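You operate a simulated robot arm through the tools that you are given. There is no shell and no other tool. Be economical: measure what you need, move in short steps, check, and stop when the job is done.

You are at the controls of a simulated two-armed robot. One attempt, no reset.

## Task
Load the Root recipe from its card.
Fine: card from the drawer into the card slot, key to Hand, press Load once and no other key; leave the card in, close the drawer.

It is judged by the outcome, as a careful person would: the job done as asked, and still so three seconds after it is handed in. It fails if anything else is knocked over, pushed out of place, dropped, spilled or broken.

## Robot
Two 7-joint arms with fingered hands on one trunk, on a base that drives. Base frame: it is fixed to the floor where the robot stands at the start and does not move with it; the origin is under the middle of the robot, x ahead of it, y to its left, z up. Lengths are in mm, angles in degrees, forces in N, time in s.
The left shoulder is at the start at [70, 132, 1256], the right one opposite. With the tool pointing down near the work surface each hand reaches from about 360 to 640 mm from the robot's upright axis, wherever it stands, measured 20 degrees to its own side. Places, roughly: cabinet drawer [400, 0, 1100]; cabinet screen [500, 0, 1300]; card slot [400, -200, 1100]; mode switch [500, -200, 1200]; page key [600, -100, 1300]; run button [700, -100, 1400]; screen key eight [600, 0, 1400]; screen key five [500, -100, 1300]; screen key four [500, 0, 1300]; screen key nine [600, 0, 1400]; screen key one [400, 100, 1300]; screen key seven [600, 100, 1400]; screen key six [600, 100, 1400]; screen key three [500, 0, 1300]; screen key two [500, 100, 1300]. Payload 2.3 kg a hand.
The tool frame of a hand sits at the grasp point between the pads (the TCP): z along the fingers, y along the line on which they close. The tips reach 25 mm beyond it. The gripper opens to 88 mm. The gripper's body begins 29 mm behind the TCP. The gripper is a hand of 3 fingers: y runs from the thumb to the fingers, the wrist lies at [-13, -97, -162] in the tool frame, and closing takes about 1.5 s.
Orientation is that of the tool frame in the base frame, as a unit quaternion [x, y, z, w]. With the fingers straight down and the wrist toward the robot, the tool's x, y and z point along [0, 1, 0], [1, 0, 0] and [0, 0, -1] of the base frame.

## Interface
- The arms move only by the tool jog_arm. It takes "left_commands", "right_commands" or both (then of equal length, played together; a hand with none holds still); each is a list of rows, each a list of 3 entries, a list of its own where there are three numbers: the shift along the tool's x, y, z in m, then the turn, a rotation vector about the tool's x, y, z in degrees, then the closure, from 0 (fully open) to 1 (shut). In form: [[[x, y, z], [ax, ay, az], claw], ...]. A call has 1 to 12 rows; each row is the pose to reach, as a shift and turn from the pose commanded when the call began, along the tool's axes at that moment. Each row takes 0.2 s and may step no farther than 50 mm and 8.6 degrees from the row before; otherwise, or with a gripper value out of range, the whole call is refused. A pose out of reach is approached as far as the arm can. The call stops where the force on the tool passes 90 N (or 10 N more than at its start, if that is more) or the arm is blocked; 0.2 s more then pass. Each finger travels about 108 mm/s and halts on what it meets, pressing with about 25 N; the grip force reading is that of the motor and also rises with nothing between the fingers. The clock runs only during rows and for 0.2 s after the last one: add rows that repeat a pose to give the fingers time. It gives the time, the measured TCP pose, the force on the tool (base axes), the opening and the grip force at its end, in the units of the frame above (readings bear some noise), with the torque about the TCP (base axes, N m) and any sound that the robot's microphone picked up.
- Cameras (640 x 400 px; columns grow to the right, rows downward): "scene" is now at [125.4, -27.7, 1559.3]; the picture's right is [-0.38, -0.92, 0.00], its down [-0.68, 0.28, -0.68] and it looks along [0.63, -0.26, -0.74] (base axes); focal length 214 px, centre (320, 200). "left" rides on the left gripper at [-58, -85, -99] in its tool frame; the picture's right is [-0.67, -0.35, 0.66], its down [0.68, -0.63, 0.37] and it looks along [0.29, 0.69, 0.66] (tool axes); focal length 261 px, centre (320, 200). "right" rides on the right gripper at [58, -85, -99] in its tool frame; the picture's right is [-0.67, 0.35, -0.66], its down [-0.69, -0.63, 0.37] and it looks along [-0.28, 0.70, 0.66] (tool axes); focal length 261 px, centre (320, 200). There is no depth. A picture from a camera that has moved, and an enlarged one, comes with that camera's place and axes in the base frame and with its lens.
- snapshot(camera): a new picture of that camera. It takes no simulated time.
- lift_body(by): slides the trunk up (or, below 0, down) by that many mm; the arms and the scene camera ride with it, the base frame stays. It gives what a move gives, with no picture.
- steer(legs): drives the robot by 1 to 6 legs, each [ahead, left, turn to the left] in mm, mm and degrees, along the robot's own axes; the way and the turn of a leg run together, so that a leg with both is an arc; at most 1500 mm and 180 degrees a leg. The arms and the cameras ride along, it lands a little off, and it stops where it bumps. It gives what a move gives.
- preshape(shape, hand): the hand has 3 fingers and takes this shape, open, in about a second: jaw (thumb against the fingers, like two jaws); tri (thumb and two fingers); tip (a fingertip pinch); poke (one finger out to press); point (the index stretched); flat (the hand flat); cup (the hand cupped); fist (a fist). The gripper value then closes the fingers along that shape, each until it touches; the sizes above hold for jaw. It gives what a move gives, with no picture.
- turn_head(pan, tilt): turns the head with the scene camera to pan (to the left, within 86 degrees either way) and tilt (down, from -29 to 69), counted from straight ahead of the robot. It gives what a move gives.
- inspect(camera, box): a new picture of the part [left, top, right, bottom] of that camera's present view, enlarged. It takes no simulated time.
- close_job(): hands the job in; it is judged then, once.

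Work in short steps. Places have to be worked out from the pictures, the camera data and where the tool is seen: move nearer, look again, correct. Check each grasp and each placing, and mend what went wrong. You have 120 turns and 100 pictures in all, those below and enlarged ones among them. Open the grippers and draw the arms clear of the work before you hand the job in, unless the task says otherwise; then end with one line.

The tools are called by a JSON object that holds its "op" and its "data". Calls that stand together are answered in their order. jog_arm: Moves the arms, as the interface text tells. Its arguments: {"type":"object","properties":{"left_commands":{"type":"array"},"right_commands":{"type":"array"}},"required":[]} The other tools are called the same way: lift_body (by) slides the trunk up or down; preshape (shape, hand) gives the hand a shape; steer (legs) drives the base; turn_head (pan, tilt) turns the head that bears the scene camera; snapshot (camera) takes a picture; inspect (camera, box) takes an enlarged picture of a part of a camera's view; close_job () hands the job in.

At the start:

```text
t: 0.0
left_tcp_pos: [271.2, 60.7, 998.9]
left_ee_rot: [0.708, 0.707, 0.0, -0.001]
left_contact_force: [0.4, -0.7, 0.2]
left_torque: [0.03, 0.01, 0.03]
left_grip_width: 87.7
left_finger_force: 0.0
left_shape: jaw
right_tcp_pos: [345.3, -287.2, 1462.2]
right_ee_rot: [0.707, 0.707, 0.0, 0.001]
right_contact_force: [-0.1, 0.2, 0.0]
right_torque: [0.02, 0.0, -0.02]
right_grip_width: 87.7
right_finger_force: 0.1
right_shape: jaw
trunk travel left (down, up): [-814.0, 26.0]
robot x, y, heading: [-0.3, 3.3, 0.1]
head pan, tilt: [-22.4, 47.3]
```

scene: 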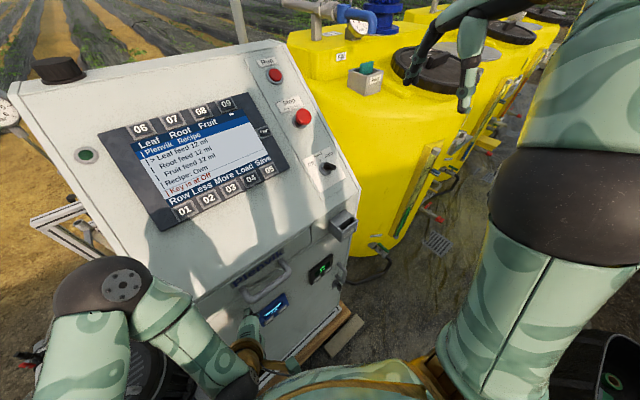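
right: 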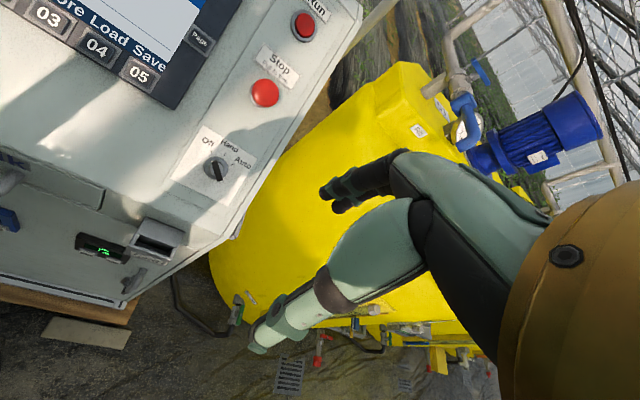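
left: 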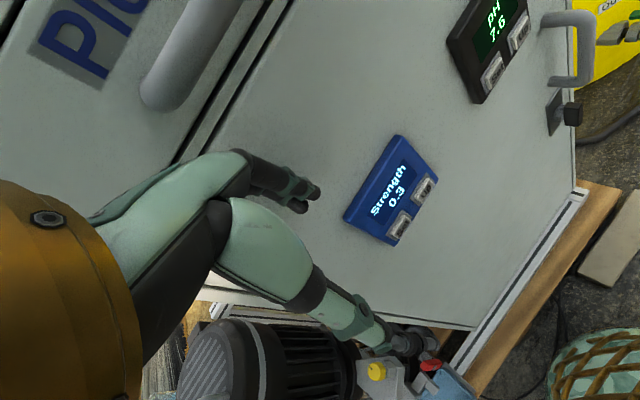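

The cabinet is turned relative to me, with the drawer in front, a card slot at the right edge, and a mode switch above it. I take enlarged views to measure.

{"op": "inspect", "data": {"camera": "scene", "box": [200, 180, 400, 305]}}

{"op": "inspect", "data": {"camera": "scene", "box": [100, 80, 300, 205]}}

{"op": "inspect", "data": {"camera": "right", "box": [0, 100, 320, 300]}}

```text
3.20 times, centred on (300, 242) of scene
camera zoom: at [125.4, -27.7, 1559.3], right [-0.38, -0.92, 0.0], down [-0.68, 0.28, -0.68], along [0.63, -0.26, -0.74], focal length 686 px, centre (384, 64)
```

zoom: 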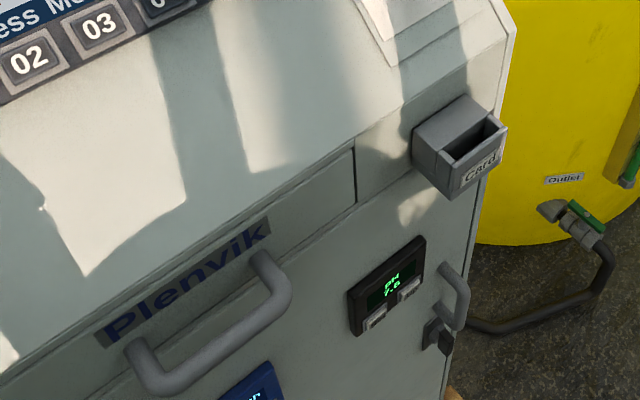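

```text
3.20 times, centred on (200, 142) of scene
camera zoom: at [125.4, -27.7, 1559.3], right [-0.38, -0.92, 0.0], down [-0.68, 0.28, -0.68], along [0.63, -0.26, -0.74], focal length 686 px, centre (704, 384)
```

zoom: 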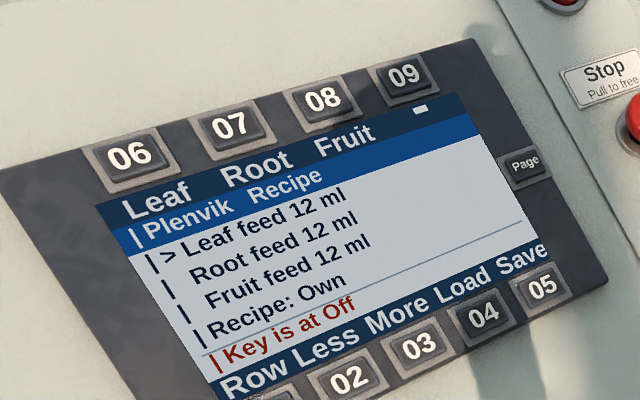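

```text
2.00 times, centred on (160, 200) of right
camera zoom: at [259.3, -229.0, 1561.6], right [0.35, -0.67, 0.66], down [-0.63, -0.69, -0.37], along [0.7, -0.29, -0.66], focal length 521 px, centre (640, 200)
```

zoom: 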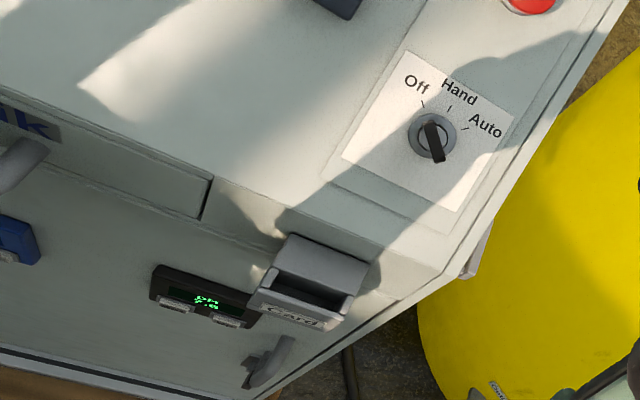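

Triangulating: slot mouth ≈ [411,-222,1095], mode switch ≈ [504,-204,1224], handle ends ≈ [336,53,1083] and [358,-42,1083], so the cabinet is yawed ≈13° left. The opened drawer would come right at my body, so I want to back up; first I look to the side for clearance.

{"op": "turn_head", "data": {"pan": 86, "tilt": 45}}

{"op": "snapshot", "data": {"camera": "scene"}}

{"op": "turn_head", "data": {"pan": -86, "tilt": 45}}

{"op": "snapshot", "data": {"camera": "scene"}}

```text
t: 1.9
left_tcp_pos: [271.6, 59.4, 999.9]
left_ee_rot: [0.707, 0.707, 0.0, -0.002]
left_contact_force: [0.7, 0.4, -0.9]
left_torque: [0.02, 0.01, 0.0]
left_grip_width: 87.7
left_finger_force: 0.1
left_shape: jaw
right_tcp_pos: [345.2, -286.6, 1462.8]
right_ee_rot: [0.707, 0.708, -0.001, 0.0]
right_contact_force: [-0.2, 0.8, 0.1]
right_torque: [0.05, 0.01, 0.01]
right_grip_width: 87.7
right_finger_force: 0.1
right_shape: jaw
trunk travel left (down, up): [-814.0, 26.0]
robot x, y, heading: [-0.5, -0.5, -0.1]
head pan, tilt: [85.9, 45.0]
```

```text
93 pictures are left
camera scene: at [57.8, 83.6, 1562.6], right [1.0, -0.07, 0.0], down [-0.05, -0.71, -0.71], along [0.05, 0.71, -0.71], focal length 214 px, centre (320, 200)
```

scene: 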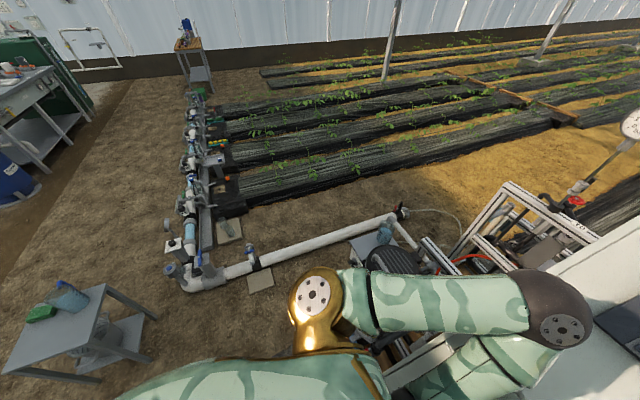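

```text
t: 4.5
left_tcp_pos: [270.7, 59.2, 998.4]
left_ee_rot: [0.707, 0.707, 0.0, -0.001]
left_contact_force: [-0.5, -0.1, 0.0]
left_torque: [0.05, 0.01, -0.02]
left_grip_width: 87.7
left_finger_force: 0.0
left_shape: jaw
right_tcp_pos: [344.1, -287.6, 1463.2]
right_ee_rot: [0.707, 0.707, -0.001, 0.001]
right_contact_force: [0.6, 0.7, 0.0]
right_torque: [-0.01, -0.01, 0.01]
right_grip_width: 87.6
right_finger_force: 0.1
right_shape: jaw
trunk travel left (down, up): [-814.0, 26.0]
robot x, y, heading: [0.4, -1.5, 0.1]
head pan, tilt: [-85.9, 45.0]
```

```text
92 pictures are left
camera scene: at [57.7, -78.6, 1562.5], right [-1.0, -0.07, 0.0], down [-0.05, 0.71, -0.71], along [0.05, -0.71, -0.71], focal length 214 px, centre (320, 200)
```

scene: 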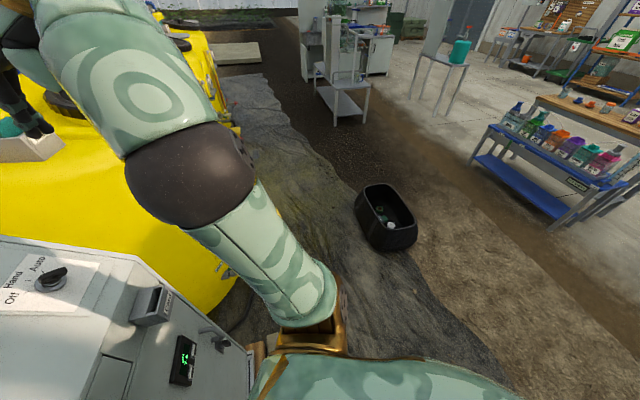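

Behind me is clear. I back off and square up with the cabinet (target about [-189,-119], heading 13°), then look again.

{"op": "steer", "data": {"legs": [[-190, -118, 0], [0, 0, 13]]}}

{"op": "turn_head", "data": {"pan": 0, "tilt": 40}}

{"op": "snapshot", "data": {"camera": "scene"}}

{"op": "snapshot", "data": {"camera": "left"}}

{"op": "snapshot", "data": {"camera": "right"}}

```text
t: 7.0
left_tcp_pos: [65.7, 0.2, 999.6]
left_ee_rot: [0.623, 0.782, 0.001, 0.0]
left_contact_force: [1.2, 0.4, 0.2]
left_torque: [-0.03, -0.02, 0.02]
left_grip_width: 87.5
left_finger_force: 0.0
left_shape: jaw
right_tcp_pos: [213.8, -322.3, 1463.0]
right_ee_rot: [0.623, 0.782, 0.001, 0.0]
right_contact_force: [0.0, -0.5, 0.0]
right_torque: [0.03, -0.02, 0.0]
right_grip_width: 87.6
right_finger_force: 0.0
right_shape: jaw
trunk travel left (down, up): [-814.0, 26.0]
robot x, y, heading: [-180.2, -120.0, 12.7]
head pan, tilt: [-85.9, 45.0]
```

```text
t: 8.6
left_tcp_pos: [66.2, 1.4, 998.9]
left_ee_rot: [0.624, 0.782, 0.0, -0.001]
left_contact_force: [-0.1, -1.0, -0.4]
left_torque: [-0.01, -0.03, -0.02]
left_grip_width: 87.7
left_finger_force: 0.1
left_shape: jaw
right_tcp_pos: [215.4, -319.9, 1461.5]
right_ee_rot: [0.623, 0.782, -0.001, 0.001]
right_contact_force: [0.0, -0.3, -0.1]
right_torque: [0.03, 0.0, 0.0]
right_grip_width: 87.4
right_finger_force: 0.1
right_shape: jaw
trunk travel left (down, up): [-814.0, 26.0]
robot x, y, heading: [-186.2, -117.3, 12.9]
head pan, tilt: [0.0, 40.0]
```

```text
91 pictures are left
camera scene: at [-51.3, -85.1, 1569.8], right [0.22, -0.98, 0.0], down [-0.63, -0.14, -0.77], along [0.75, 0.17, -0.64], focal length 214 px, centre (320, 200)
```

scene: 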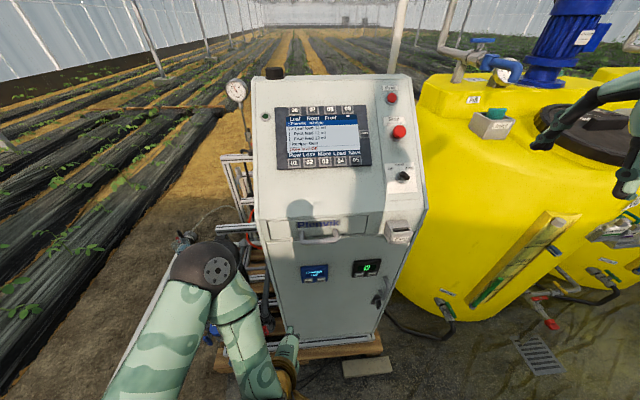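

```text
90 pictures are left
camera left: at [-2.6, -74.5, 1098.4], right [-0.19, -0.73, -0.66], down [-0.77, 0.53, -0.36], along [0.61, 0.43, -0.66], focal length 261 px, centre (320, 200)
```

left: 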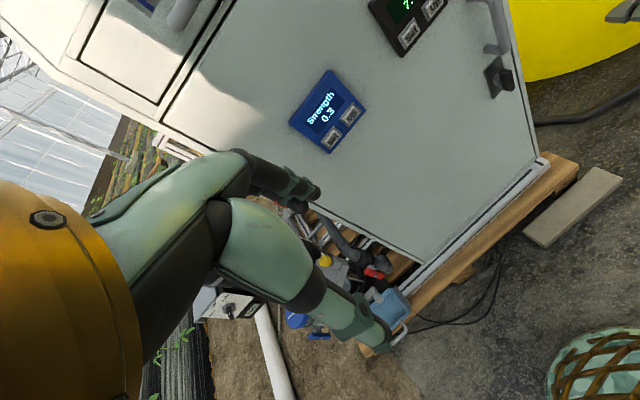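

```text
89 pictures are left
camera right: at [118.7, -283.3, 1561.6], right [0.49, -0.57, 0.66], down [-0.46, -0.81, -0.37], along [0.74, -0.12, -0.66], focal length 261 px, centre (320, 200)
```

right: 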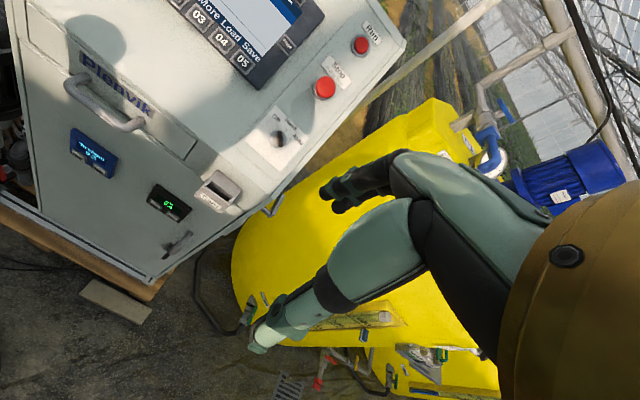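

The view is squared up now. I zoom on the cabinet front to measure handle, slot and switch from here.

{"op": "inspect", "data": {"camera": "scene", "box": [250, 160, 430, 272]}}

{"op": "inspect", "data": {"camera": "right", "box": [50, 50, 250, 175]}}

```text
3.56 times, centred on (340, 216) of scene
camera zoom: at [-51.3, -85.1, 1569.8], right [0.22, -0.98, 0.0], down [-0.63, -0.14, -0.77], along [0.75, 0.17, -0.64], focal length 763 px, centre (249, 143)
```

zoom: 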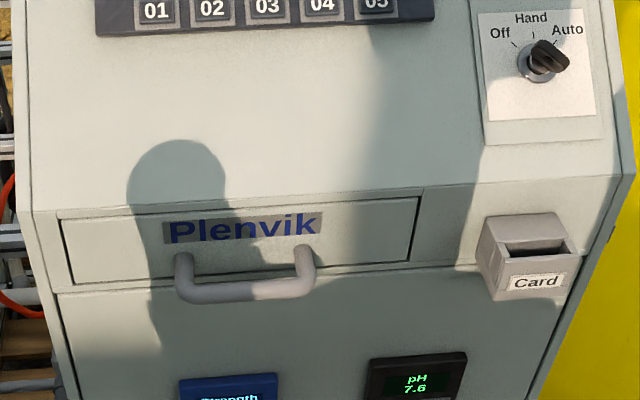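

```text
3.20 times, centred on (150, 112) of right
camera zoom: at [118.7, -283.3, 1561.6], right [0.49, -0.57, 0.66], down [-0.46, -0.81, -0.37], along [0.74, -0.12, -0.66], focal length 834 px, centre (864, 480)
```

zoom: 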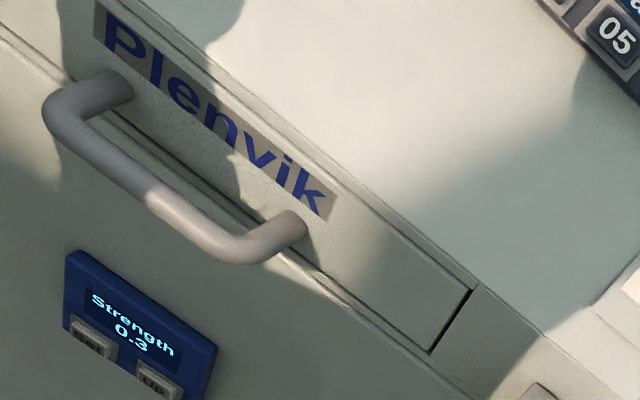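

The cabinet's yaw works out nearer 18°; the handle bar centre is ≈[338,6,1085]. I turn 5° more, shift 50 mm right, and lift and tilt the left hand so fingers point forward, in free space short of the cabinet.

{"op": "steer", "data": {"legs": [[0, 0, 5], [0, -50, 0]]}}

{"op": "jog_arm", "data": {"left_commands": [[[0, 0.01, 0], [8, 0, 0], 0], [[0, 0.02, -0.01], [16, 0, 0], 0], [[0, 0.03, -0.02], [24, 0, 0], 0], [[0, 0.04, -0.03], [32, 0, 0], 0], [[0, 0.05, -0.04], [40, 0, 0], 0], [[0, 0.06, -0.05], [48, 0, 0], 0], [[0, 0.07, -0.06], [56, 0, 0], 0], [[0, 0.08, -0.07], [64, 0, 0], 0], [[0, 0.09, -0.08], [72, 0, 0], 0], [[0, 0.1, -0.085], [80, 0, 0], 0], [[0, 0.11, -0.085], [85, 0, 0], 0]]}}

{"op": "snapshot", "data": {"camera": "scene"}}

{"op": "snapshot", "data": {"camera": "left"}}

```text
t: 10.0
left_tcp_pos: [69.0, -19.9, 999.1]
left_ee_rot: [0.59, 0.807, -0.002, 0.001]
left_contact_force: [-0.7, -0.3, 0.5]
left_torque: [-0.02, 0.0, -0.01]
left_grip_width: 87.4
left_finger_force: 0.1
left_shape: jaw
right_tcp_pos: [242.8, -323.2, 1464.1]
right_ee_rot: [0.59, 0.807, -0.002, 0.004]
right_contact_force: [-0.2, -0.2, 0.2]
right_torque: [-0.04, 0.0, -0.01]
right_grip_width: 87.5
right_finger_force: 0.1
right_shape: jaw
trunk travel left (down, up): [-814.0, 26.0]
robot x, y, heading: [-168.0, -162.8, 17.8]
head pan, tilt: [0.0, 40.0]
```

```text
t: 12.4
left_tcp_pos: [132.9, 26.8, 1111.6]
left_ee_rot: [0.442, 0.603, -0.535, -0.394]
left_contact_force: [-0.4, -0.2, 0.0]
left_torque: [-0.02, 0.04, 0.01]
left_grip_width: 87.7
left_finger_force: 0.1
left_shape: jaw
left hand out of reach, approached as far as the arm can: row 10, 11
right_tcp_pos: [245.9, -334.1, 1462.7]
right_ee_rot: [0.59, 0.808, 0.0, 0.001]
right_contact_force: [0.1, 0.0, 0.3]
right_torque: [-0.01, -0.01, 0.0]
right_grip_width: 87.6
right_finger_force: 0.0
right_shape: jaw
trunk travel left (down, up): [-814.0, 26.0]
robot x, y, heading: [-168.3, -164.9, 17.8]
head pan, tilt: [0.0, 40.0]
```

```text
86 pictures are left
camera scene: at [-39.4, -121.2, 1569.8], right [0.3, -0.95, 0.0], down [-0.61, -0.2, -0.77], along [0.73, 0.23, -0.64], focal length 214 px, centre (320, 200)
```

scene: 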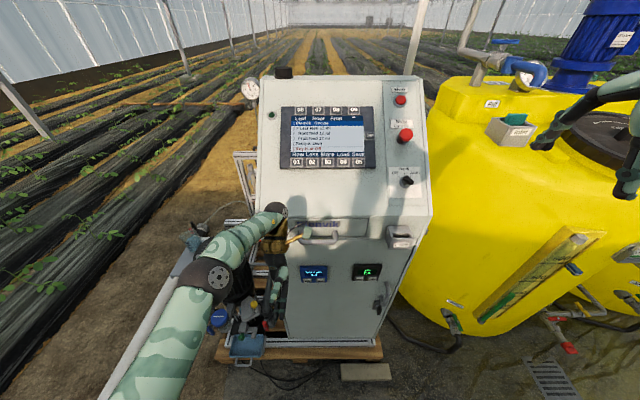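

```text
85 pictures are left
camera left: at [235.0, -3.0, 1207.4], right [-0.46, -0.85, 0.27], down [-0.62, 0.52, 0.58], along [-0.63, 0.1, -0.77], focal length 261 px, centre (320, 200)
```

left: 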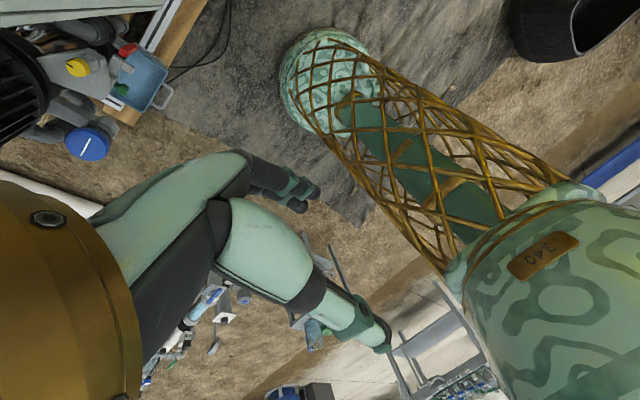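

I tilted the wrong way (fingers point back at me). I reverse it.

{"op": "jog_arm", "data": {"left_commands": [[[0, 0, 0.0], [-8, 0, 0], 0], [[0, 0, 0.0], [-16, 0, 0], 0], [[0, 0, 0.01], [-24, 0, 0], 0], [[0, 0, 0.02], [-32, 0, 0], 0], [[0, 0, 0.02], [-40, 0, 0], 0], [[0, 0, 0.02], [-48, 0, 0], 0], [[0, 0, 0.02], [-56, 0, 0], 0], [[0, 0, 0.02], [-64, 0, 0], 0], [[0, 0, 0.02], [-72, 0, 0], 0], [[0, 0, 0.02], [-80, 0, 0], 0], [[0, 0, 0.02], [-85, 0, 0], 0]]}}

{"op": "jog_arm", "data": {"left_commands": [[[0, 0, 0.0], [-8, 0, 0], 0], [[0, 0, 0.0], [-16, 0, 0], 0], [[0, 0, 0], [-24, 0, 0], 0], [[0, 0, 0], [-32, 0, 0], 0], [[0, 0, 0], [-40, 0, 0], 0], [[0, 0, 0], [-48, 0, 0], 0], [[0, 0, 0], [-56, 0, 0], 0], [[0, 0, 0], [-64, 0, 0], 0], [[0, 0, 0], [-72, 0, 0], 0], [[0, 0, 0], [-80, 0, 0], 0]]}}

{"op": "snapshot", "data": {"camera": "scene"}}

{"op": "snapshot", "data": {"camera": "left"}}

```text
t: 14.8
left_tcp_pos: [114.4, 19.1, 1110.5]
left_ee_rot: [0.59, 0.808, 0.001, 0.0]
left_contact_force: [1.2, -0.3, -1.2]
left_torque: [-0.01, 0.0, -0.03]
left_grip_width: 87.8
left_finger_force: 0.1
left_shape: jaw
right_tcp_pos: [246.0, -334.7, 1462.8]
right_ee_rot: [0.59, 0.807, 0.001, 0.001]
right_contact_force: [-0.1, 0.6, -0.3]
right_torque: [0.02, -0.04, -0.02]
right_grip_width: 87.4
right_finger_force: 0.0
right_shape: jaw
trunk travel left (down, up): [-814.0, 26.0]
robot x, y, heading: [-168.9, -162.5, 17.7]
head pan, tilt: [0.0, 40.0]
```

```text
t: 17.0
left_tcp_pos: [256.1, 52.4, 1185.8]
left_ee_rot: [0.453, 0.62, 0.518, 0.377]
left_contact_force: [-0.4, 0.0, 0.1]
left_torque: [0.0, -0.02, 0.0]
left_grip_width: 88.0
left_finger_force: 0.0
left_shape: jaw
left hand out of reach, approached as far as the arm can: row 1, 2, 3, 4, 5, 6, 7, 8, 9, 10
right_tcp_pos: [247.4, -333.8, 1460.9]
right_ee_rot: [0.59, 0.808, 0.0, 0.001]
right_contact_force: [0.1, -0.3, 0.5]
right_torque: [0.0, -0.01, 0.0]
right_grip_width: 87.5
right_finger_force: 0.1
right_shape: jaw
trunk travel left (down, up): [-814.0, 26.0]
robot x, y, heading: [-171.2, -166.0, 17.9]
head pan, tilt: [0.0, 40.0]
```

```text
84 pictures are left
camera scene: at [-37.5, -121.1, 1569.6], right [0.3, -0.95, 0.0], down [-0.61, -0.2, -0.77], along [0.73, 0.23, -0.64], focal length 214 px, centre (320, 200)
```

scene: 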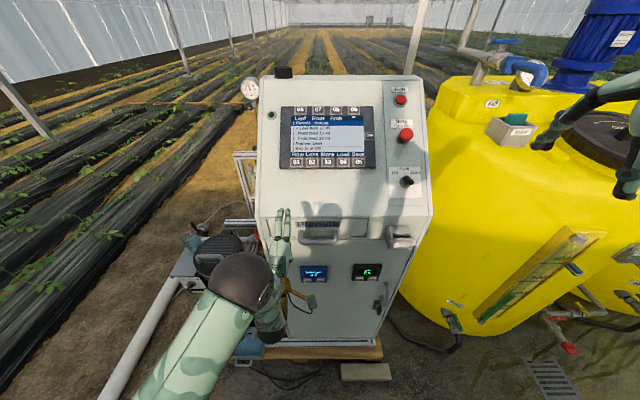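

```text
83 pictures are left
camera left: at [165.5, -36.5, 1120.1], right [0.76, -0.46, -0.46], down [0.03, 0.73, -0.68], along [0.65, 0.51, 0.57], focal length 261 px, centre (320, 200)
```

left: 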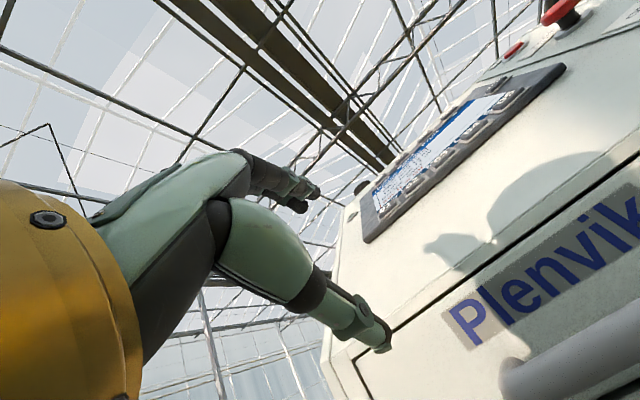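

Fingers now point forward at [256,52,1186]. I move down and to the right to sit in front of the handle at about [262,-19,1090].

{"op": "jog_arm", "data": {"left_commands": [[[-0.023, -0.03, 0.0], [0, 0, 0], 0], [[-0.046, -0.06, 0.0], [0, 0, 0], 0], [[-0.069, -0.097, 0.0], [0, 0, 0], 0]]}}

{"op": "snapshot", "data": {"camera": "left"}}

{"op": "inspect", "data": {"camera": "scene", "box": [240, 190, 420, 302]}}

```text
t: 17.8
left_tcp_pos: [280.6, -15.5, 1086.4]
left_ee_rot: [0.453, 0.618, 0.519, 0.379]
left_contact_force: [-0.4, 0.7, 0.2]
left_torque: [-0.01, 0.01, 0.02]
left_grip_width: 87.8
left_finger_force: 0.0
left_shape: jaw
left hand out of reach, approached as far as the arm can: row 1, 2, 3
right_tcp_pos: [246.0, -334.0, 1461.8]
right_ee_rot: [0.589, 0.808, -0.001, 0.001]
right_contact_force: [-0.7, 0.2, -0.1]
right_torque: [0.0, -0.01, -0.02]
right_grip_width: 87.9
right_finger_force: 0.1
right_shape: jaw
trunk travel left (down, up): [-814.0, 26.0]
robot x, y, heading: [-165.6, -167.6, 17.6]
head pan, tilt: [0.0, 40.0]
```

```text
82 pictures are left
camera left: at [192.3, -105.5, 1019.8], right [0.76, -0.46, -0.46], down [0.03, 0.73, -0.68], along [0.65, 0.51, 0.57], focal length 261 px, centre (320, 200)
```

left: 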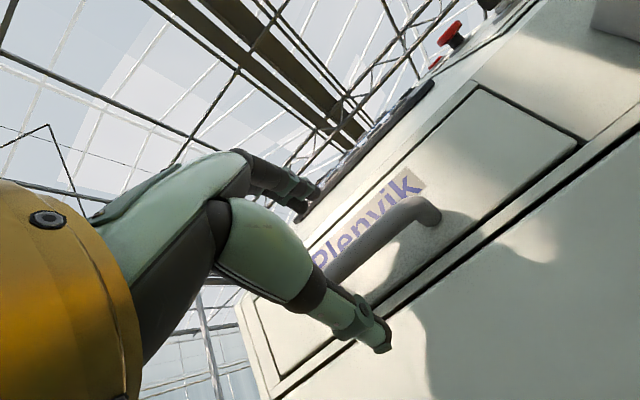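

```text
3.56 times, centred on (330, 246) of scene
camera zoom: at [-38.7, -121.8, 1569.8], right [0.3, -0.95, 0.0], down [-0.61, -0.2, -0.77], along [0.73, 0.23, -0.64], focal length 763 px, centre (284, 36)
```

zoom: 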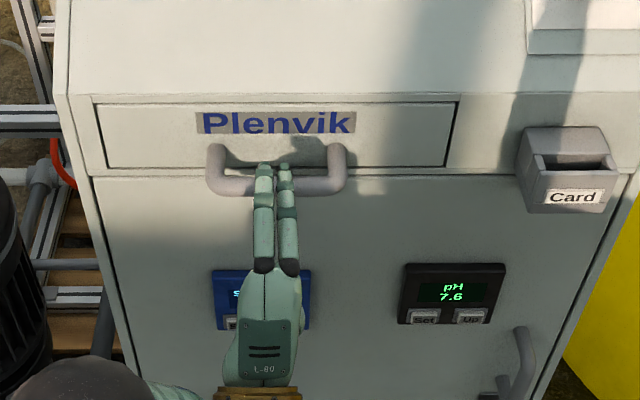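

The cabinet is square to me now and the hand is right before the handle; bar centre ≈[332,1,1084]. I advance ~48 mm along the fingers.

{"op": "jog_arm", "data": {"left_commands": [[[0, 0.003, 0.016], [0, 0, 0], 0], [[0, 0.005, 0.032], [0, 0, 0], 0], [[0, 0.007, 0.048], [0, 0, 0], 0]]}}

{"op": "snapshot", "data": {"camera": "left"}}

{"op": "inspect", "data": {"camera": "scene", "box": [240, 190, 420, 302]}}

```text
t: 18.6
left_tcp_pos: [325.4, 1.4, 1085.3]
left_ee_rot: [0.453, 0.618, 0.519, 0.379]
left_contact_force: [-0.5, 0.4, -0.2]
left_torque: [0.03, -0.01, -0.06]
left_grip_width: 87.6
left_finger_force: 0.1
left_shape: jaw
right_tcp_pos: [245.5, -333.3, 1462.2]
right_ee_rot: [0.589, 0.808, -0.001, 0.001]
right_contact_force: [-0.7, 0.4, -0.2]
right_torque: [0.02, 0.03, -0.02]
right_grip_width: 87.8
right_finger_force: 0.0
right_shape: jaw
trunk travel left (down, up): [-814.0, 26.0]
robot x, y, heading: [-168.9, -168.6, 17.4]
head pan, tilt: [0.0, 40.0]
```

```text
80 pictures are left
camera left: at [237.7, -88.2, 1018.3], right [0.76, -0.46, -0.46], down [0.03, 0.73, -0.68], along [0.65, 0.51, 0.57], focal length 261 px, centre (320, 200)
```

left: 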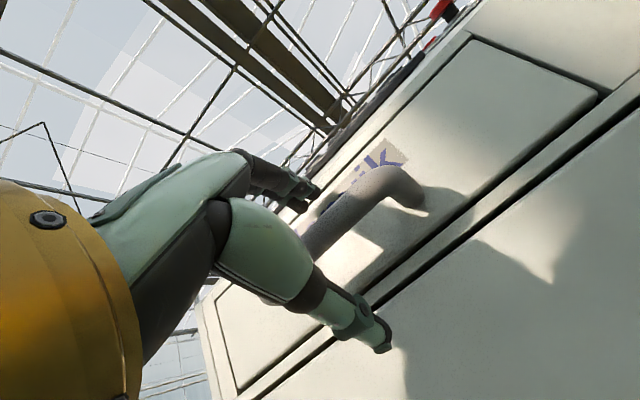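

```text
3.56 times, centred on (330, 246) of scene
camera zoom: at [-39.0, -121.5, 1569.8], right [0.3, -0.95, 0.0], down [-0.61, -0.2, -0.77], along [0.73, 0.23, -0.64], focal length 763 px, centre (284, 36)
```

zoom: 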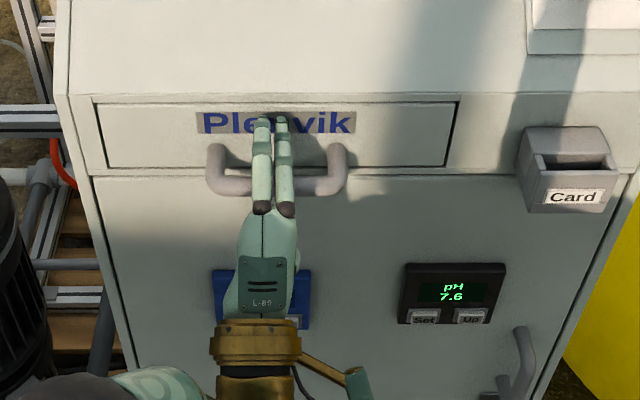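

The bar lies between thumb and fingers. I close the hand and check.

{"op": "jog_arm", "data": {"left_commands": [[[0, 0, 0], [0, 0, 0], 0.3], [[0, 0, 0], [0, 0, 0], 0.6], [[0, 0, 0], [0, 0, 0], 1], [[0, 0, 0], [0, 0, 0], 1], [[0, 0, 0], [0, 0, 0], 1], [[0, 0, 0], [0, 0, 0], 1], [[0, 0, 0], [0, 0, 0], 1]]}}

{"op": "snapshot", "data": {"camera": "left"}}

```text
t: 20.2
left_tcp_pos: [326.5, 1.5, 1084.2]
left_ee_rot: [0.453, 0.619, 0.519, 0.378]
left_contact_force: [-0.3, 0.0, -4.1]
left_torque: [0.01, 0.03, 0.02]
left_grip_width: 0.4
left_finger_force: 25.4
left_shape: jaw
right_tcp_pos: [246.2, -334.0, 1462.5]
right_ee_rot: [0.59, 0.808, -0.001, 0.0]
right_contact_force: [0.3, 0.2, -0.3]
right_torque: [-0.02, 0.03, -0.02]
right_grip_width: 87.7
right_finger_force: 0.1
right_shape: jaw
trunk travel left (down, up): [-814.0, 26.0]
robot x, y, heading: [-170.1, -163.0, 18.0]
head pan, tilt: [0.0, 40.0]
```

```text
78 pictures are left
camera left: at [238.1, -88.1, 1017.7], right [0.76, -0.46, -0.46], down [0.03, 0.73, -0.68], along [0.65, 0.51, 0.57], focal length 261 px, centre (320, 200)
```

left: 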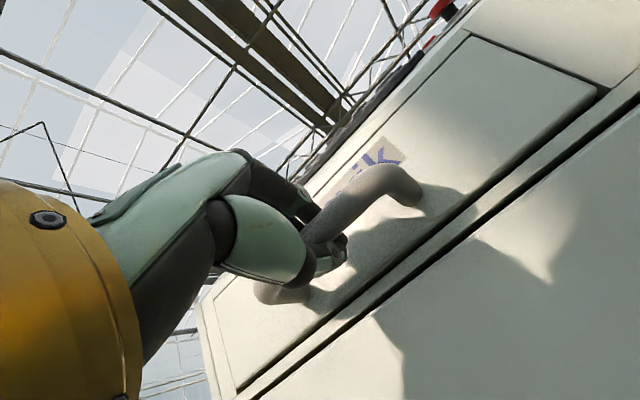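

The grip reads nearly shut; perhaps the fingers hooked around the bar. I test with a 30 mm pull backward along the horizontal.

{"op": "jog_arm", "data": {"left_commands": [[[0, -0.002, -0.01], [0, 0, 0], 1], [[0, -0.003, -0.02], [0, 0, 0], 1], [[0, -0.005, -0.03], [0, 0, 0], 1]]}}

{"op": "inspect", "data": {"camera": "scene", "box": [240, 190, 420, 302]}}

```text
t: 21.0
left_tcp_pos: [298.0, -7.5, 1083.9]
left_ee_rot: [0.454, 0.62, 0.518, 0.377]
left_contact_force: [1.3, -1.3, -9.7]
left_torque: [-0.04, 0.03, 0.03]
left_grip_width: 0.9
left_finger_force: 25.2
left_shape: jaw
right_tcp_pos: [249.1, -334.3, 1461.0]
right_ee_rot: [0.589, 0.808, 0.0, 0.0]
right_contact_force: [-0.1, -0.1, 0.4]
right_torque: [0.02, 0.0, -0.03]
right_grip_width: 87.6
right_finger_force: 0.0
right_shape: jaw
trunk travel left (down, up): [-814.0, 26.0]
robot x, y, heading: [-171.2, -166.1, 17.8]
head pan, tilt: [0.0, 40.0]
```

```text
3.56 times, centred on (330, 246) of scene
camera zoom: at [-35.5, -122.0, 1569.3], right [0.3, -0.95, 0.0], down [-0.61, -0.19, -0.76], along [0.73, 0.23, -0.64], focal length 763 px, centre (284, 36)
```

zoom: 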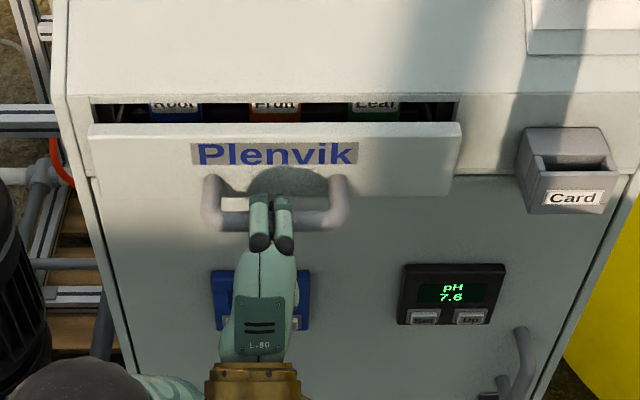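

The drawer is opening: Root (left), Fruit, Leaf cards stand in it. I pull further.

{"op": "jog_arm", "data": {"left_commands": [[[0, -0.003, -0.015], [0, 0, 0], 1], [[0, -0.006, -0.03], [0, 0, 0], 1], [[0, -0.008, -0.045], [0, 0, 0], 1], [[0, -0.011, -0.06], [0, 0, 0], 1]]}}

{"op": "inspect", "data": {"camera": "scene", "box": [240, 190, 420, 302]}}

```text
t: 22.0
left_tcp_pos: [279.4, -25.5, 1077.4]
left_ee_rot: [0.453, 0.619, 0.518, 0.378]
left_contact_force: [-0.2, 0.3, 0.1]
left_torque: [0.01, -0.01, -0.01]
left_grip_width: 0.8
left_finger_force: 25.5
left_shape: jaw
left hand out of reach, approached as far as the arm can: row 2, 3, 4
right_tcp_pos: [244.3, -334.2, 1463.0]
right_ee_rot: [0.59, 0.808, 0.0, 0.001]
right_contact_force: [0.3, 0.4, 0.7]
right_torque: [-0.03, 0.02, -0.01]
right_grip_width: 87.5
right_finger_force: 0.0
right_shape: jaw
trunk travel left (down, up): [-814.0, 26.0]
robot x, y, heading: [-170.0, -164.2, 17.7]
head pan, tilt: [0.0, 40.0]
```

```text
3.56 times, centred on (330, 246) of scene
camera zoom: at [-41.2, -121.7, 1570.0], right [0.3, -0.95, 0.0], down [-0.61, -0.2, -0.77], along [0.73, 0.23, -0.64], focal length 763 px, centre (284, 36)
```

zoom: 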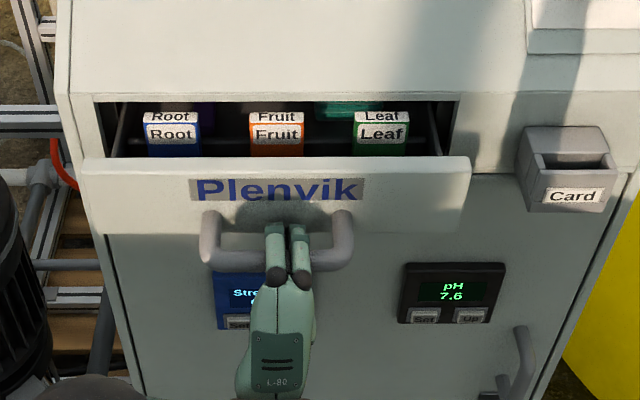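

That's the arm's near limit; the cards are in sight. I pull the rest by driving back 90 mm.

{"op": "steer", "data": {"legs": [[-90, 0, 0]]}}

{"op": "snapshot", "data": {"camera": "scene"}}

{"op": "inspect", "data": {"camera": "scene", "box": [240, 160, 420, 272]}}

```text
t: 23.1
left_tcp_pos: [198.3, -50.0, 1075.1]
left_ee_rot: [0.453, 0.62, 0.518, 0.377]
left_contact_force: [2.2, 0.8, 2.1]
left_torque: [-0.04, 0.04, 0.03]
left_grip_width: 0.7
left_finger_force: 24.5
left_shape: jaw
right_tcp_pos: [166.0, -358.2, 1460.9]
right_ee_rot: [0.588, 0.809, -0.002, -0.001]
right_contact_force: [0.4, -0.5, 0.1]
right_torque: [-0.03, -0.01, 0.03]
right_grip_width: 87.7
right_finger_force: 0.0
right_shape: jaw
trunk travel left (down, up): [-814.0, 26.0]
robot x, y, heading: [-254.9, -193.4, 17.9]
head pan, tilt: [0.0, 40.0]
```

```text
75 pictures are left
camera scene: at [-118.1, -146.8, 1569.2], right [0.31, -0.95, 0.0], down [-0.62, -0.2, -0.76], along [0.73, 0.23, -0.65], focal length 214 px, centre (320, 200)
```

scene: 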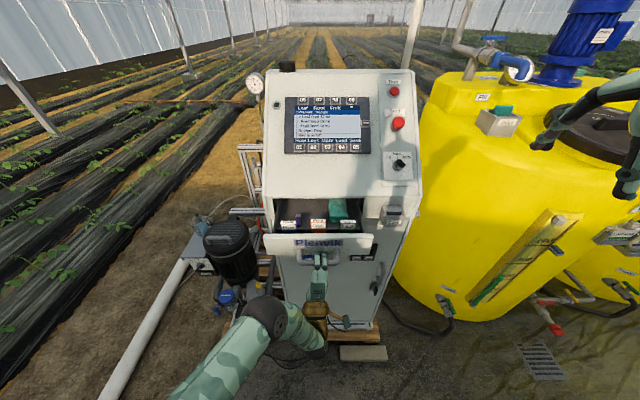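

```text
3.56 times, centred on (330, 216) of scene
camera zoom: at [-118.1, -146.8, 1569.2], right [0.31, -0.95, 0.0], down [-0.62, -0.2, -0.76], along [0.73, 0.23, -0.65], focal length 763 px, centre (284, 143)
```

zoom: 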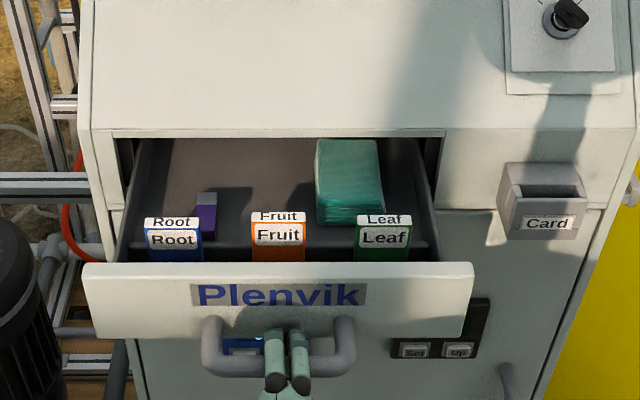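

The drawer is open enough: Root card stands at the left. I release the handle, back off slightly and drive 100 mm left so the right hand can reach the Root card.

{"op": "jog_arm", "data": {"left_commands": [[[0, 0, 0], [0, 0, 0], 0], [[0, 0, 0], [0, 0, 0], 0], [[0, 0, 0], [0, 0, 0], 0], [[0, 0, 0], [0, 0, 0], 0], [[0, 0, 0], [0, 0, 0], 0]]}}

{"op": "steer", "data": {"legs": [[-50, 0, 0], [0, 110, 0], [25, 0, 0]]}}

{"op": "inspect", "data": {"camera": "scene", "box": [260, 160, 440, 272]}}

{"op": "snapshot", "data": {"camera": "right"}}

```text
t: 24.3
left_tcp_pos: [194.1, -50.9, 1077.4]
left_ee_rot: [0.451, 0.619, 0.52, 0.377]
left_contact_force: [-0.6, -0.2, 0.0]
left_torque: [0.01, 0.03, -0.01]
left_grip_width: 87.5
left_finger_force: 0.0
left_shape: jaw
right_tcp_pos: [161.0, -359.5, 1462.7]
right_ee_rot: [0.589, 0.808, 0.0, 0.001]
right_contact_force: [0.9, -0.5, 0.7]
right_torque: [0.03, -0.01, -0.01]
right_grip_width: 87.6
right_finger_force: 0.1
right_shape: jaw
trunk travel left (down, up): [-814.0, 26.0]
robot x, y, heading: [-256.4, -193.6, 17.6]
head pan, tilt: [0.0, 40.0]
```

```text
t: 26.4
left_tcp_pos: [135.1, 46.0, 1079.2]
left_ee_rot: [0.451, 0.618, 0.521, 0.379]
left_contact_force: [0.1, -0.2, 0.7]
left_torque: [0.01, 0.01, 0.0]
left_grip_width: 87.6
left_finger_force: 0.1
left_shape: jaw
right_tcp_pos: [98.9, -265.1, 1464.2]
right_ee_rot: [0.59, 0.808, 0.001, 0.002]
right_contact_force: [0.1, 0.1, 0.6]
right_torque: [0.0, -0.02, 0.04]
right_grip_width: 87.5
right_finger_force: 0.2
right_shape: jaw
trunk travel left (down, up): [-814.0, 26.0]
robot x, y, heading: [-311.5, -100.7, 17.8]
head pan, tilt: [0.0, 40.0]
```

```text
3.56 times, centred on (350, 216) of scene
camera zoom: at [-186.8, -53.7, 1570.4], right [0.3, -0.95, 0.0], down [-0.61, -0.2, -0.77], along [0.73, 0.23, -0.64], focal length 763 px, centre (213, 143)
```

zoom: 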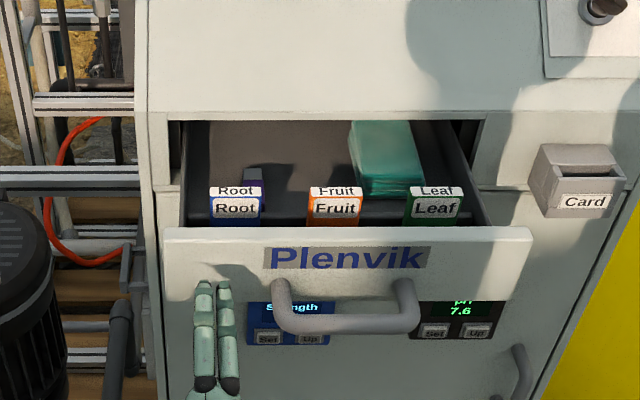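

```text
72 pictures are left
camera right: at [-0.7, -236.3, 1562.9], right [0.53, -0.53, 0.66], down [-0.39, -0.85, -0.37], along [0.75, -0.06, -0.66], focal length 261 px, centre (320, 200)
```

right: 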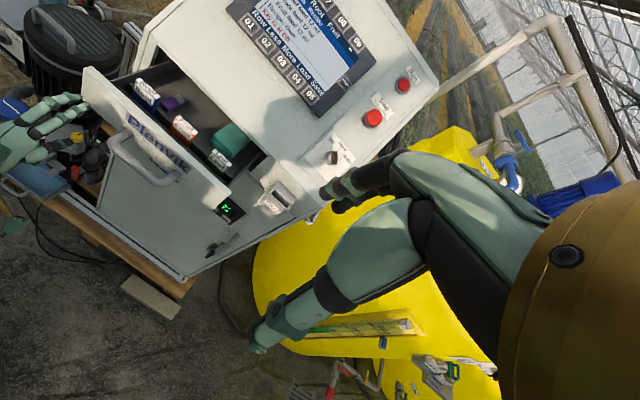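

I zoom with the right camera on the cards to triangulate.

{"op": "inspect", "data": {"camera": "right", "box": [70, 50, 310, 200]}}

```text
2.67 times, centred on (190, 125) of right
camera zoom: at [-0.7, -236.3, 1562.9], right [0.53, -0.53, 0.66], down [-0.39, -0.85, -0.37], along [0.75, -0.06, -0.66], focal length 695 px, centre (667, 400)
```

zoom: 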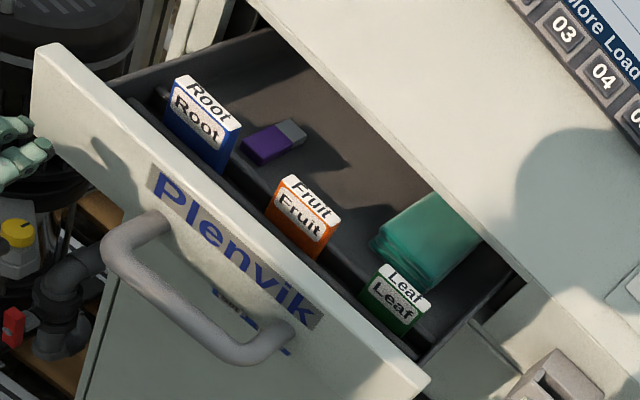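

Root card top ≈[254,66,1138]. I move the right hand in a straight line to above it (z≈1200), half closed.

{"op": "jog_arm", "data": {"right_commands": [[[0.027, 0.025, 0.026], [0, 0, 0], 0.1], [[0.054, 0.05, 0.053], [0, 0, 0], 0.2], [[0.081, 0.075, 0.079], [0, 0, 0], 0.3], [[0.107, 0.1, 0.106], [0, 0, 0], 0.4], [[0.134, 0.125, 0.132], [0, 0, 0], 0.4], [[0.161, 0.149, 0.158], [0, 0, 0], 0.4], [[0.188, 0.174, 0.185], [0, 0, 0], 0.4], [[0.214, 0.199, 0.211], [0, 0, 0], 0.4], [[0.241, 0.224, 0.238], [0, 0, 0], 0.4], [[0.268, 0.249, 0.264], [0, 0, 0], 0.4]]}}

{"op": "inspect", "data": {"camera": "scene", "box": [260, 160, 440, 272]}}

{"op": "snapshot", "data": {"camera": "right"}}

```text
t: 28.6
left_tcp_pos: [138.9, 47.3, 1077.5]
left_ee_rot: [0.452, 0.619, 0.52, 0.378]
left_contact_force: [-0.2, 0.6, 0.0]
left_torque: [-0.02, -0.01, -0.02]
left_grip_width: 87.5
left_finger_force: 0.0
left_shape: jaw
right_tcp_pos: [245.9, 48.9, 1196.4]
right_ee_rot: [0.59, 0.807, 0.0, 0.001]
right_contact_force: [-0.6, 0.0, 1.0]
right_torque: [-0.01, 0.02, 0.02]
right_grip_width: 53.1
right_finger_force: 0.0
right_shape: jaw
right hand out of reach, approached as far as the arm can: row 10
trunk travel left (down, up): [-814.0, 26.0]
robot x, y, heading: [-309.1, -94.7, 17.7]
head pan, tilt: [0.0, 40.0]
```

```text
3.56 times, centred on (350, 216) of scene
camera zoom: at [-179.9, -51.0, 1569.7], right [0.3, -0.95, 0.0], down [-0.61, -0.2, -0.77], along [0.73, 0.23, -0.64], focal length 763 px, centre (213, 143)
```

zoom: 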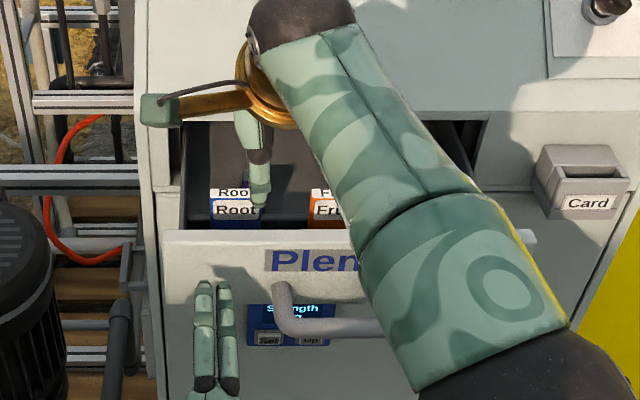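

```text
69 pictures are left
camera right: at [146.3, 77.0, 1296.1], right [0.54, -0.53, 0.66], down [-0.39, -0.85, -0.36], along [0.75, -0.06, -0.66], focal length 261 px, centre (320, 200)
```

right: 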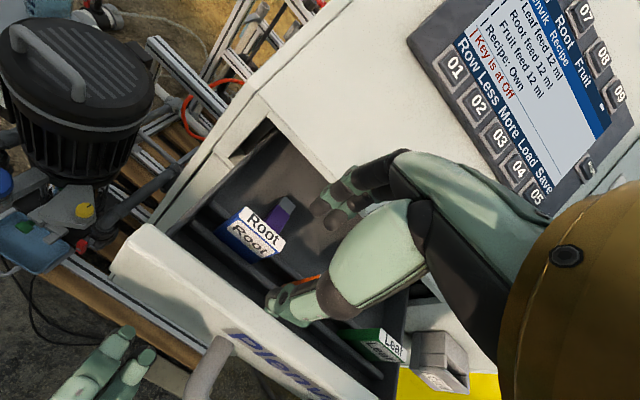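

The hand needs ~17 mm left and ~15 mm forward, but is at its reach edge; I nudge the base instead.

{"op": "steer", "data": {"legs": [[16, 24, 0]]}}

{"op": "snapshot", "data": {"camera": "right"}}

{"op": "inspect", "data": {"camera": "scene", "box": [260, 160, 440, 272]}}

```text
t: 29.4
left_tcp_pos: [144.4, 67.7, 1078.2]
left_ee_rot: [0.453, 0.617, 0.522, 0.378]
left_contact_force: [0.7, -0.4, -0.1]
left_torque: [0.01, 0.01, 0.02]
left_grip_width: 87.5
left_finger_force: 0.2
left_shape: jaw
right_tcp_pos: [250.2, 67.5, 1198.3]
right_ee_rot: [0.59, 0.808, 0.002, -0.001]
right_contact_force: [-0.2, 0.2, 0.1]
right_torque: [0.04, 0.0, 0.01]
right_grip_width: 53.3
right_finger_force: 0.2
right_shape: jaw
trunk travel left (down, up): [-814.0, 26.0]
robot x, y, heading: [-302.9, -69.9, 17.7]
head pan, tilt: [0.0, 40.0]
```

```text
68 pictures are left
camera right: at [151.3, 97.4, 1298.2], right [0.53, -0.53, 0.65], down [-0.39, -0.84, -0.37], along [0.75, -0.06, -0.66], focal length 261 px, centre (320, 200)
```

right: 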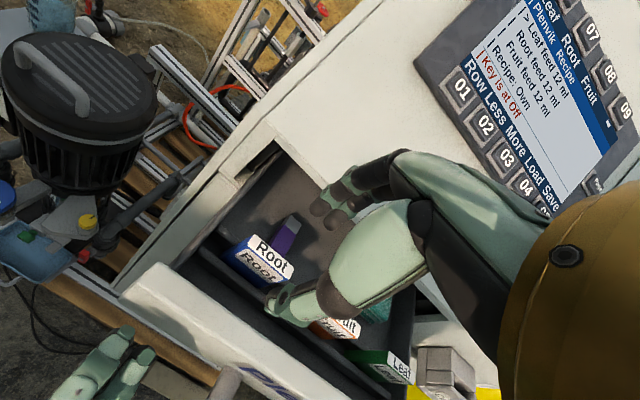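

```text
3.56 times, centred on (350, 216) of scene
camera zoom: at [-175.6, -31.7, 1570.2], right [0.3, -0.95, 0.0], down [-0.61, -0.19, -0.77], along [0.73, 0.24, -0.64], focal length 763 px, centre (213, 143)
```

zoom: 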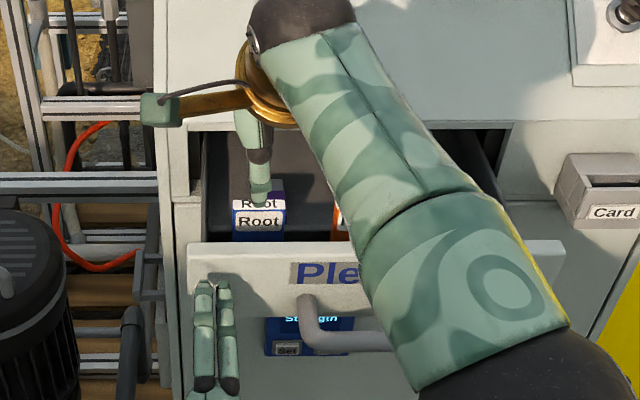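

Card sits about 6 mm ahead of the TCP. I narrow the hand, centre it, and descend to z≈1130.

{"op": "jog_arm", "data": {"right_commands": [[[0.002, 0.006, 0.0], [0, 0, 0], 0.55], [[0.002, 0.006, 0.015], [0, 0, 0], 0.55], [[0.002, 0.006, 0.03], [0, 0, 0], 0.55], [[0.002, 0.006, 0.04], [0, 0, 0], 0.55]]}}

{"op": "snapshot", "data": {"camera": "right"}}

{"op": "inspect", "data": {"camera": "scene", "box": [290, 180, 380, 236]}}

```text
t: 30.4
left_tcp_pos: [145.7, 73.1, 1076.7]
left_ee_rot: [0.452, 0.618, 0.519, 0.379]
left_contact_force: [-0.2, 0.9, -0.1]
left_torque: [0.0, 0.03, -0.02]
left_grip_width: 87.5
left_finger_force: 0.0
left_shape: jaw
right_tcp_pos: [258.3, 80.1, 1156.6]
right_ee_rot: [0.589, 0.808, -0.001, 0.001]
right_contact_force: [0.0, 0.8, 0.7]
right_torque: [0.01, -0.02, -0.03]
right_grip_width: 40.3
right_finger_force: 0.1
right_shape: jaw
right hand out of reach, approached as far as the arm can: row 1, 2
trunk travel left (down, up): [-814.0, 26.0]
robot x, y, heading: [-306.5, -65.2, 17.7]
head pan, tilt: [0.0, 40.0]
```

```text
66 pictures are left
camera right: at [159.6, 108.5, 1255.4], right [0.54, -0.53, 0.66], down [-0.39, -0.85, -0.36], along [0.75, -0.06, -0.66], focal length 261 px, centre (320, 200)
```

right: 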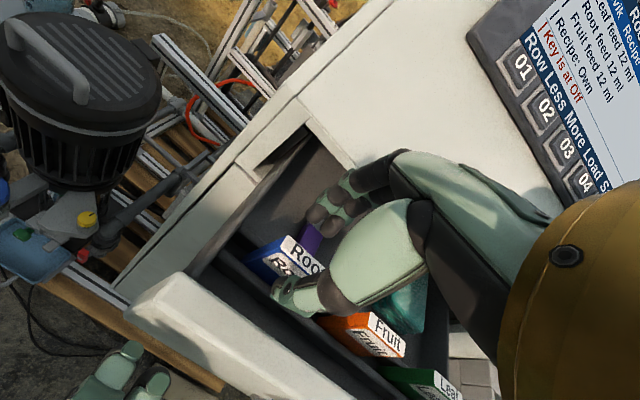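

```text
7.11 times, centred on (335, 208) of scene
camera zoom: at [-173.1, -22.9, 1569.8], right [0.3, -0.95, 0.0], down [-0.61, -0.2, -0.77], along [0.73, 0.23, -0.64], focal length 1525 px, centre (213, 143)
```

zoom: 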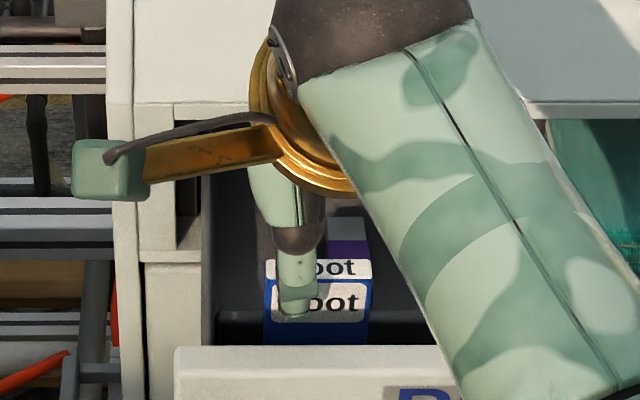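

TCP is ~10 mm too far left of card centre. I correct and descend to z≈1129.

{"op": "jog_arm", "data": {"right_commands": [[[-0.01, -0.003, 0.0], [0, 0, 0], 0.55], [[-0.01, -0.003, 0.014], [0, 0, 0], 0.55], [[-0.01, -0.003, 0.028], [0, 0, 0], 0.55]]}}

{"op": "snapshot", "data": {"camera": "right"}}

{"op": "inspect", "data": {"camera": "scene", "box": [290, 180, 380, 236]}}

```text
t: 31.2
left_tcp_pos: [146.6, 73.9, 1078.2]
left_ee_rot: [0.452, 0.619, 0.52, 0.378]
left_contact_force: [-0.1, 0.2, -0.4]
left_torque: [0.01, 0.0, -0.02]
left_grip_width: 87.6
left_finger_force: 0.1
left_shape: jaw
right_tcp_pos: [265.7, 73.1, 1130.5]
right_ee_rot: [0.59, 0.807, -0.001, 0.001]
right_contact_force: [0.1, 0.2, 0.0]
right_torque: [0.02, -0.02, -0.01]
right_grip_width: 39.9
right_finger_force: 0.0
right_shape: jaw
right hand out of reach, approached as far as the arm can: row 1, 2, 3
trunk travel left (down, up): [-814.0, 26.0]
robot x, y, heading: [-305.0, -67.1, 17.8]
head pan, tilt: [0.0, 40.0]
```

```text
64 pictures are left
camera right: at [167.2, 102.2, 1230.1], right [0.54, -0.53, 0.66], down [-0.39, -0.85, -0.36], along [0.75, -0.06, -0.66], focal length 261 px, centre (320, 200)
```

right: 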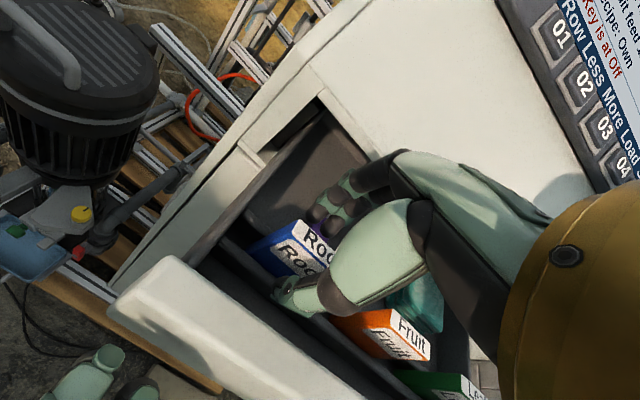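

```text
7.11 times, centred on (335, 208) of scene
camera zoom: at [-173.0, -23.8, 1569.8], right [0.3, -0.95, 0.0], down [-0.61, -0.2, -0.77], along [0.73, 0.23, -0.64], focal length 1525 px, centre (213, 143)
```

zoom: 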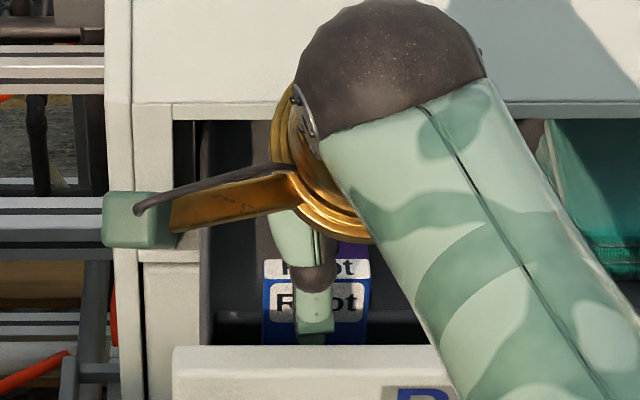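

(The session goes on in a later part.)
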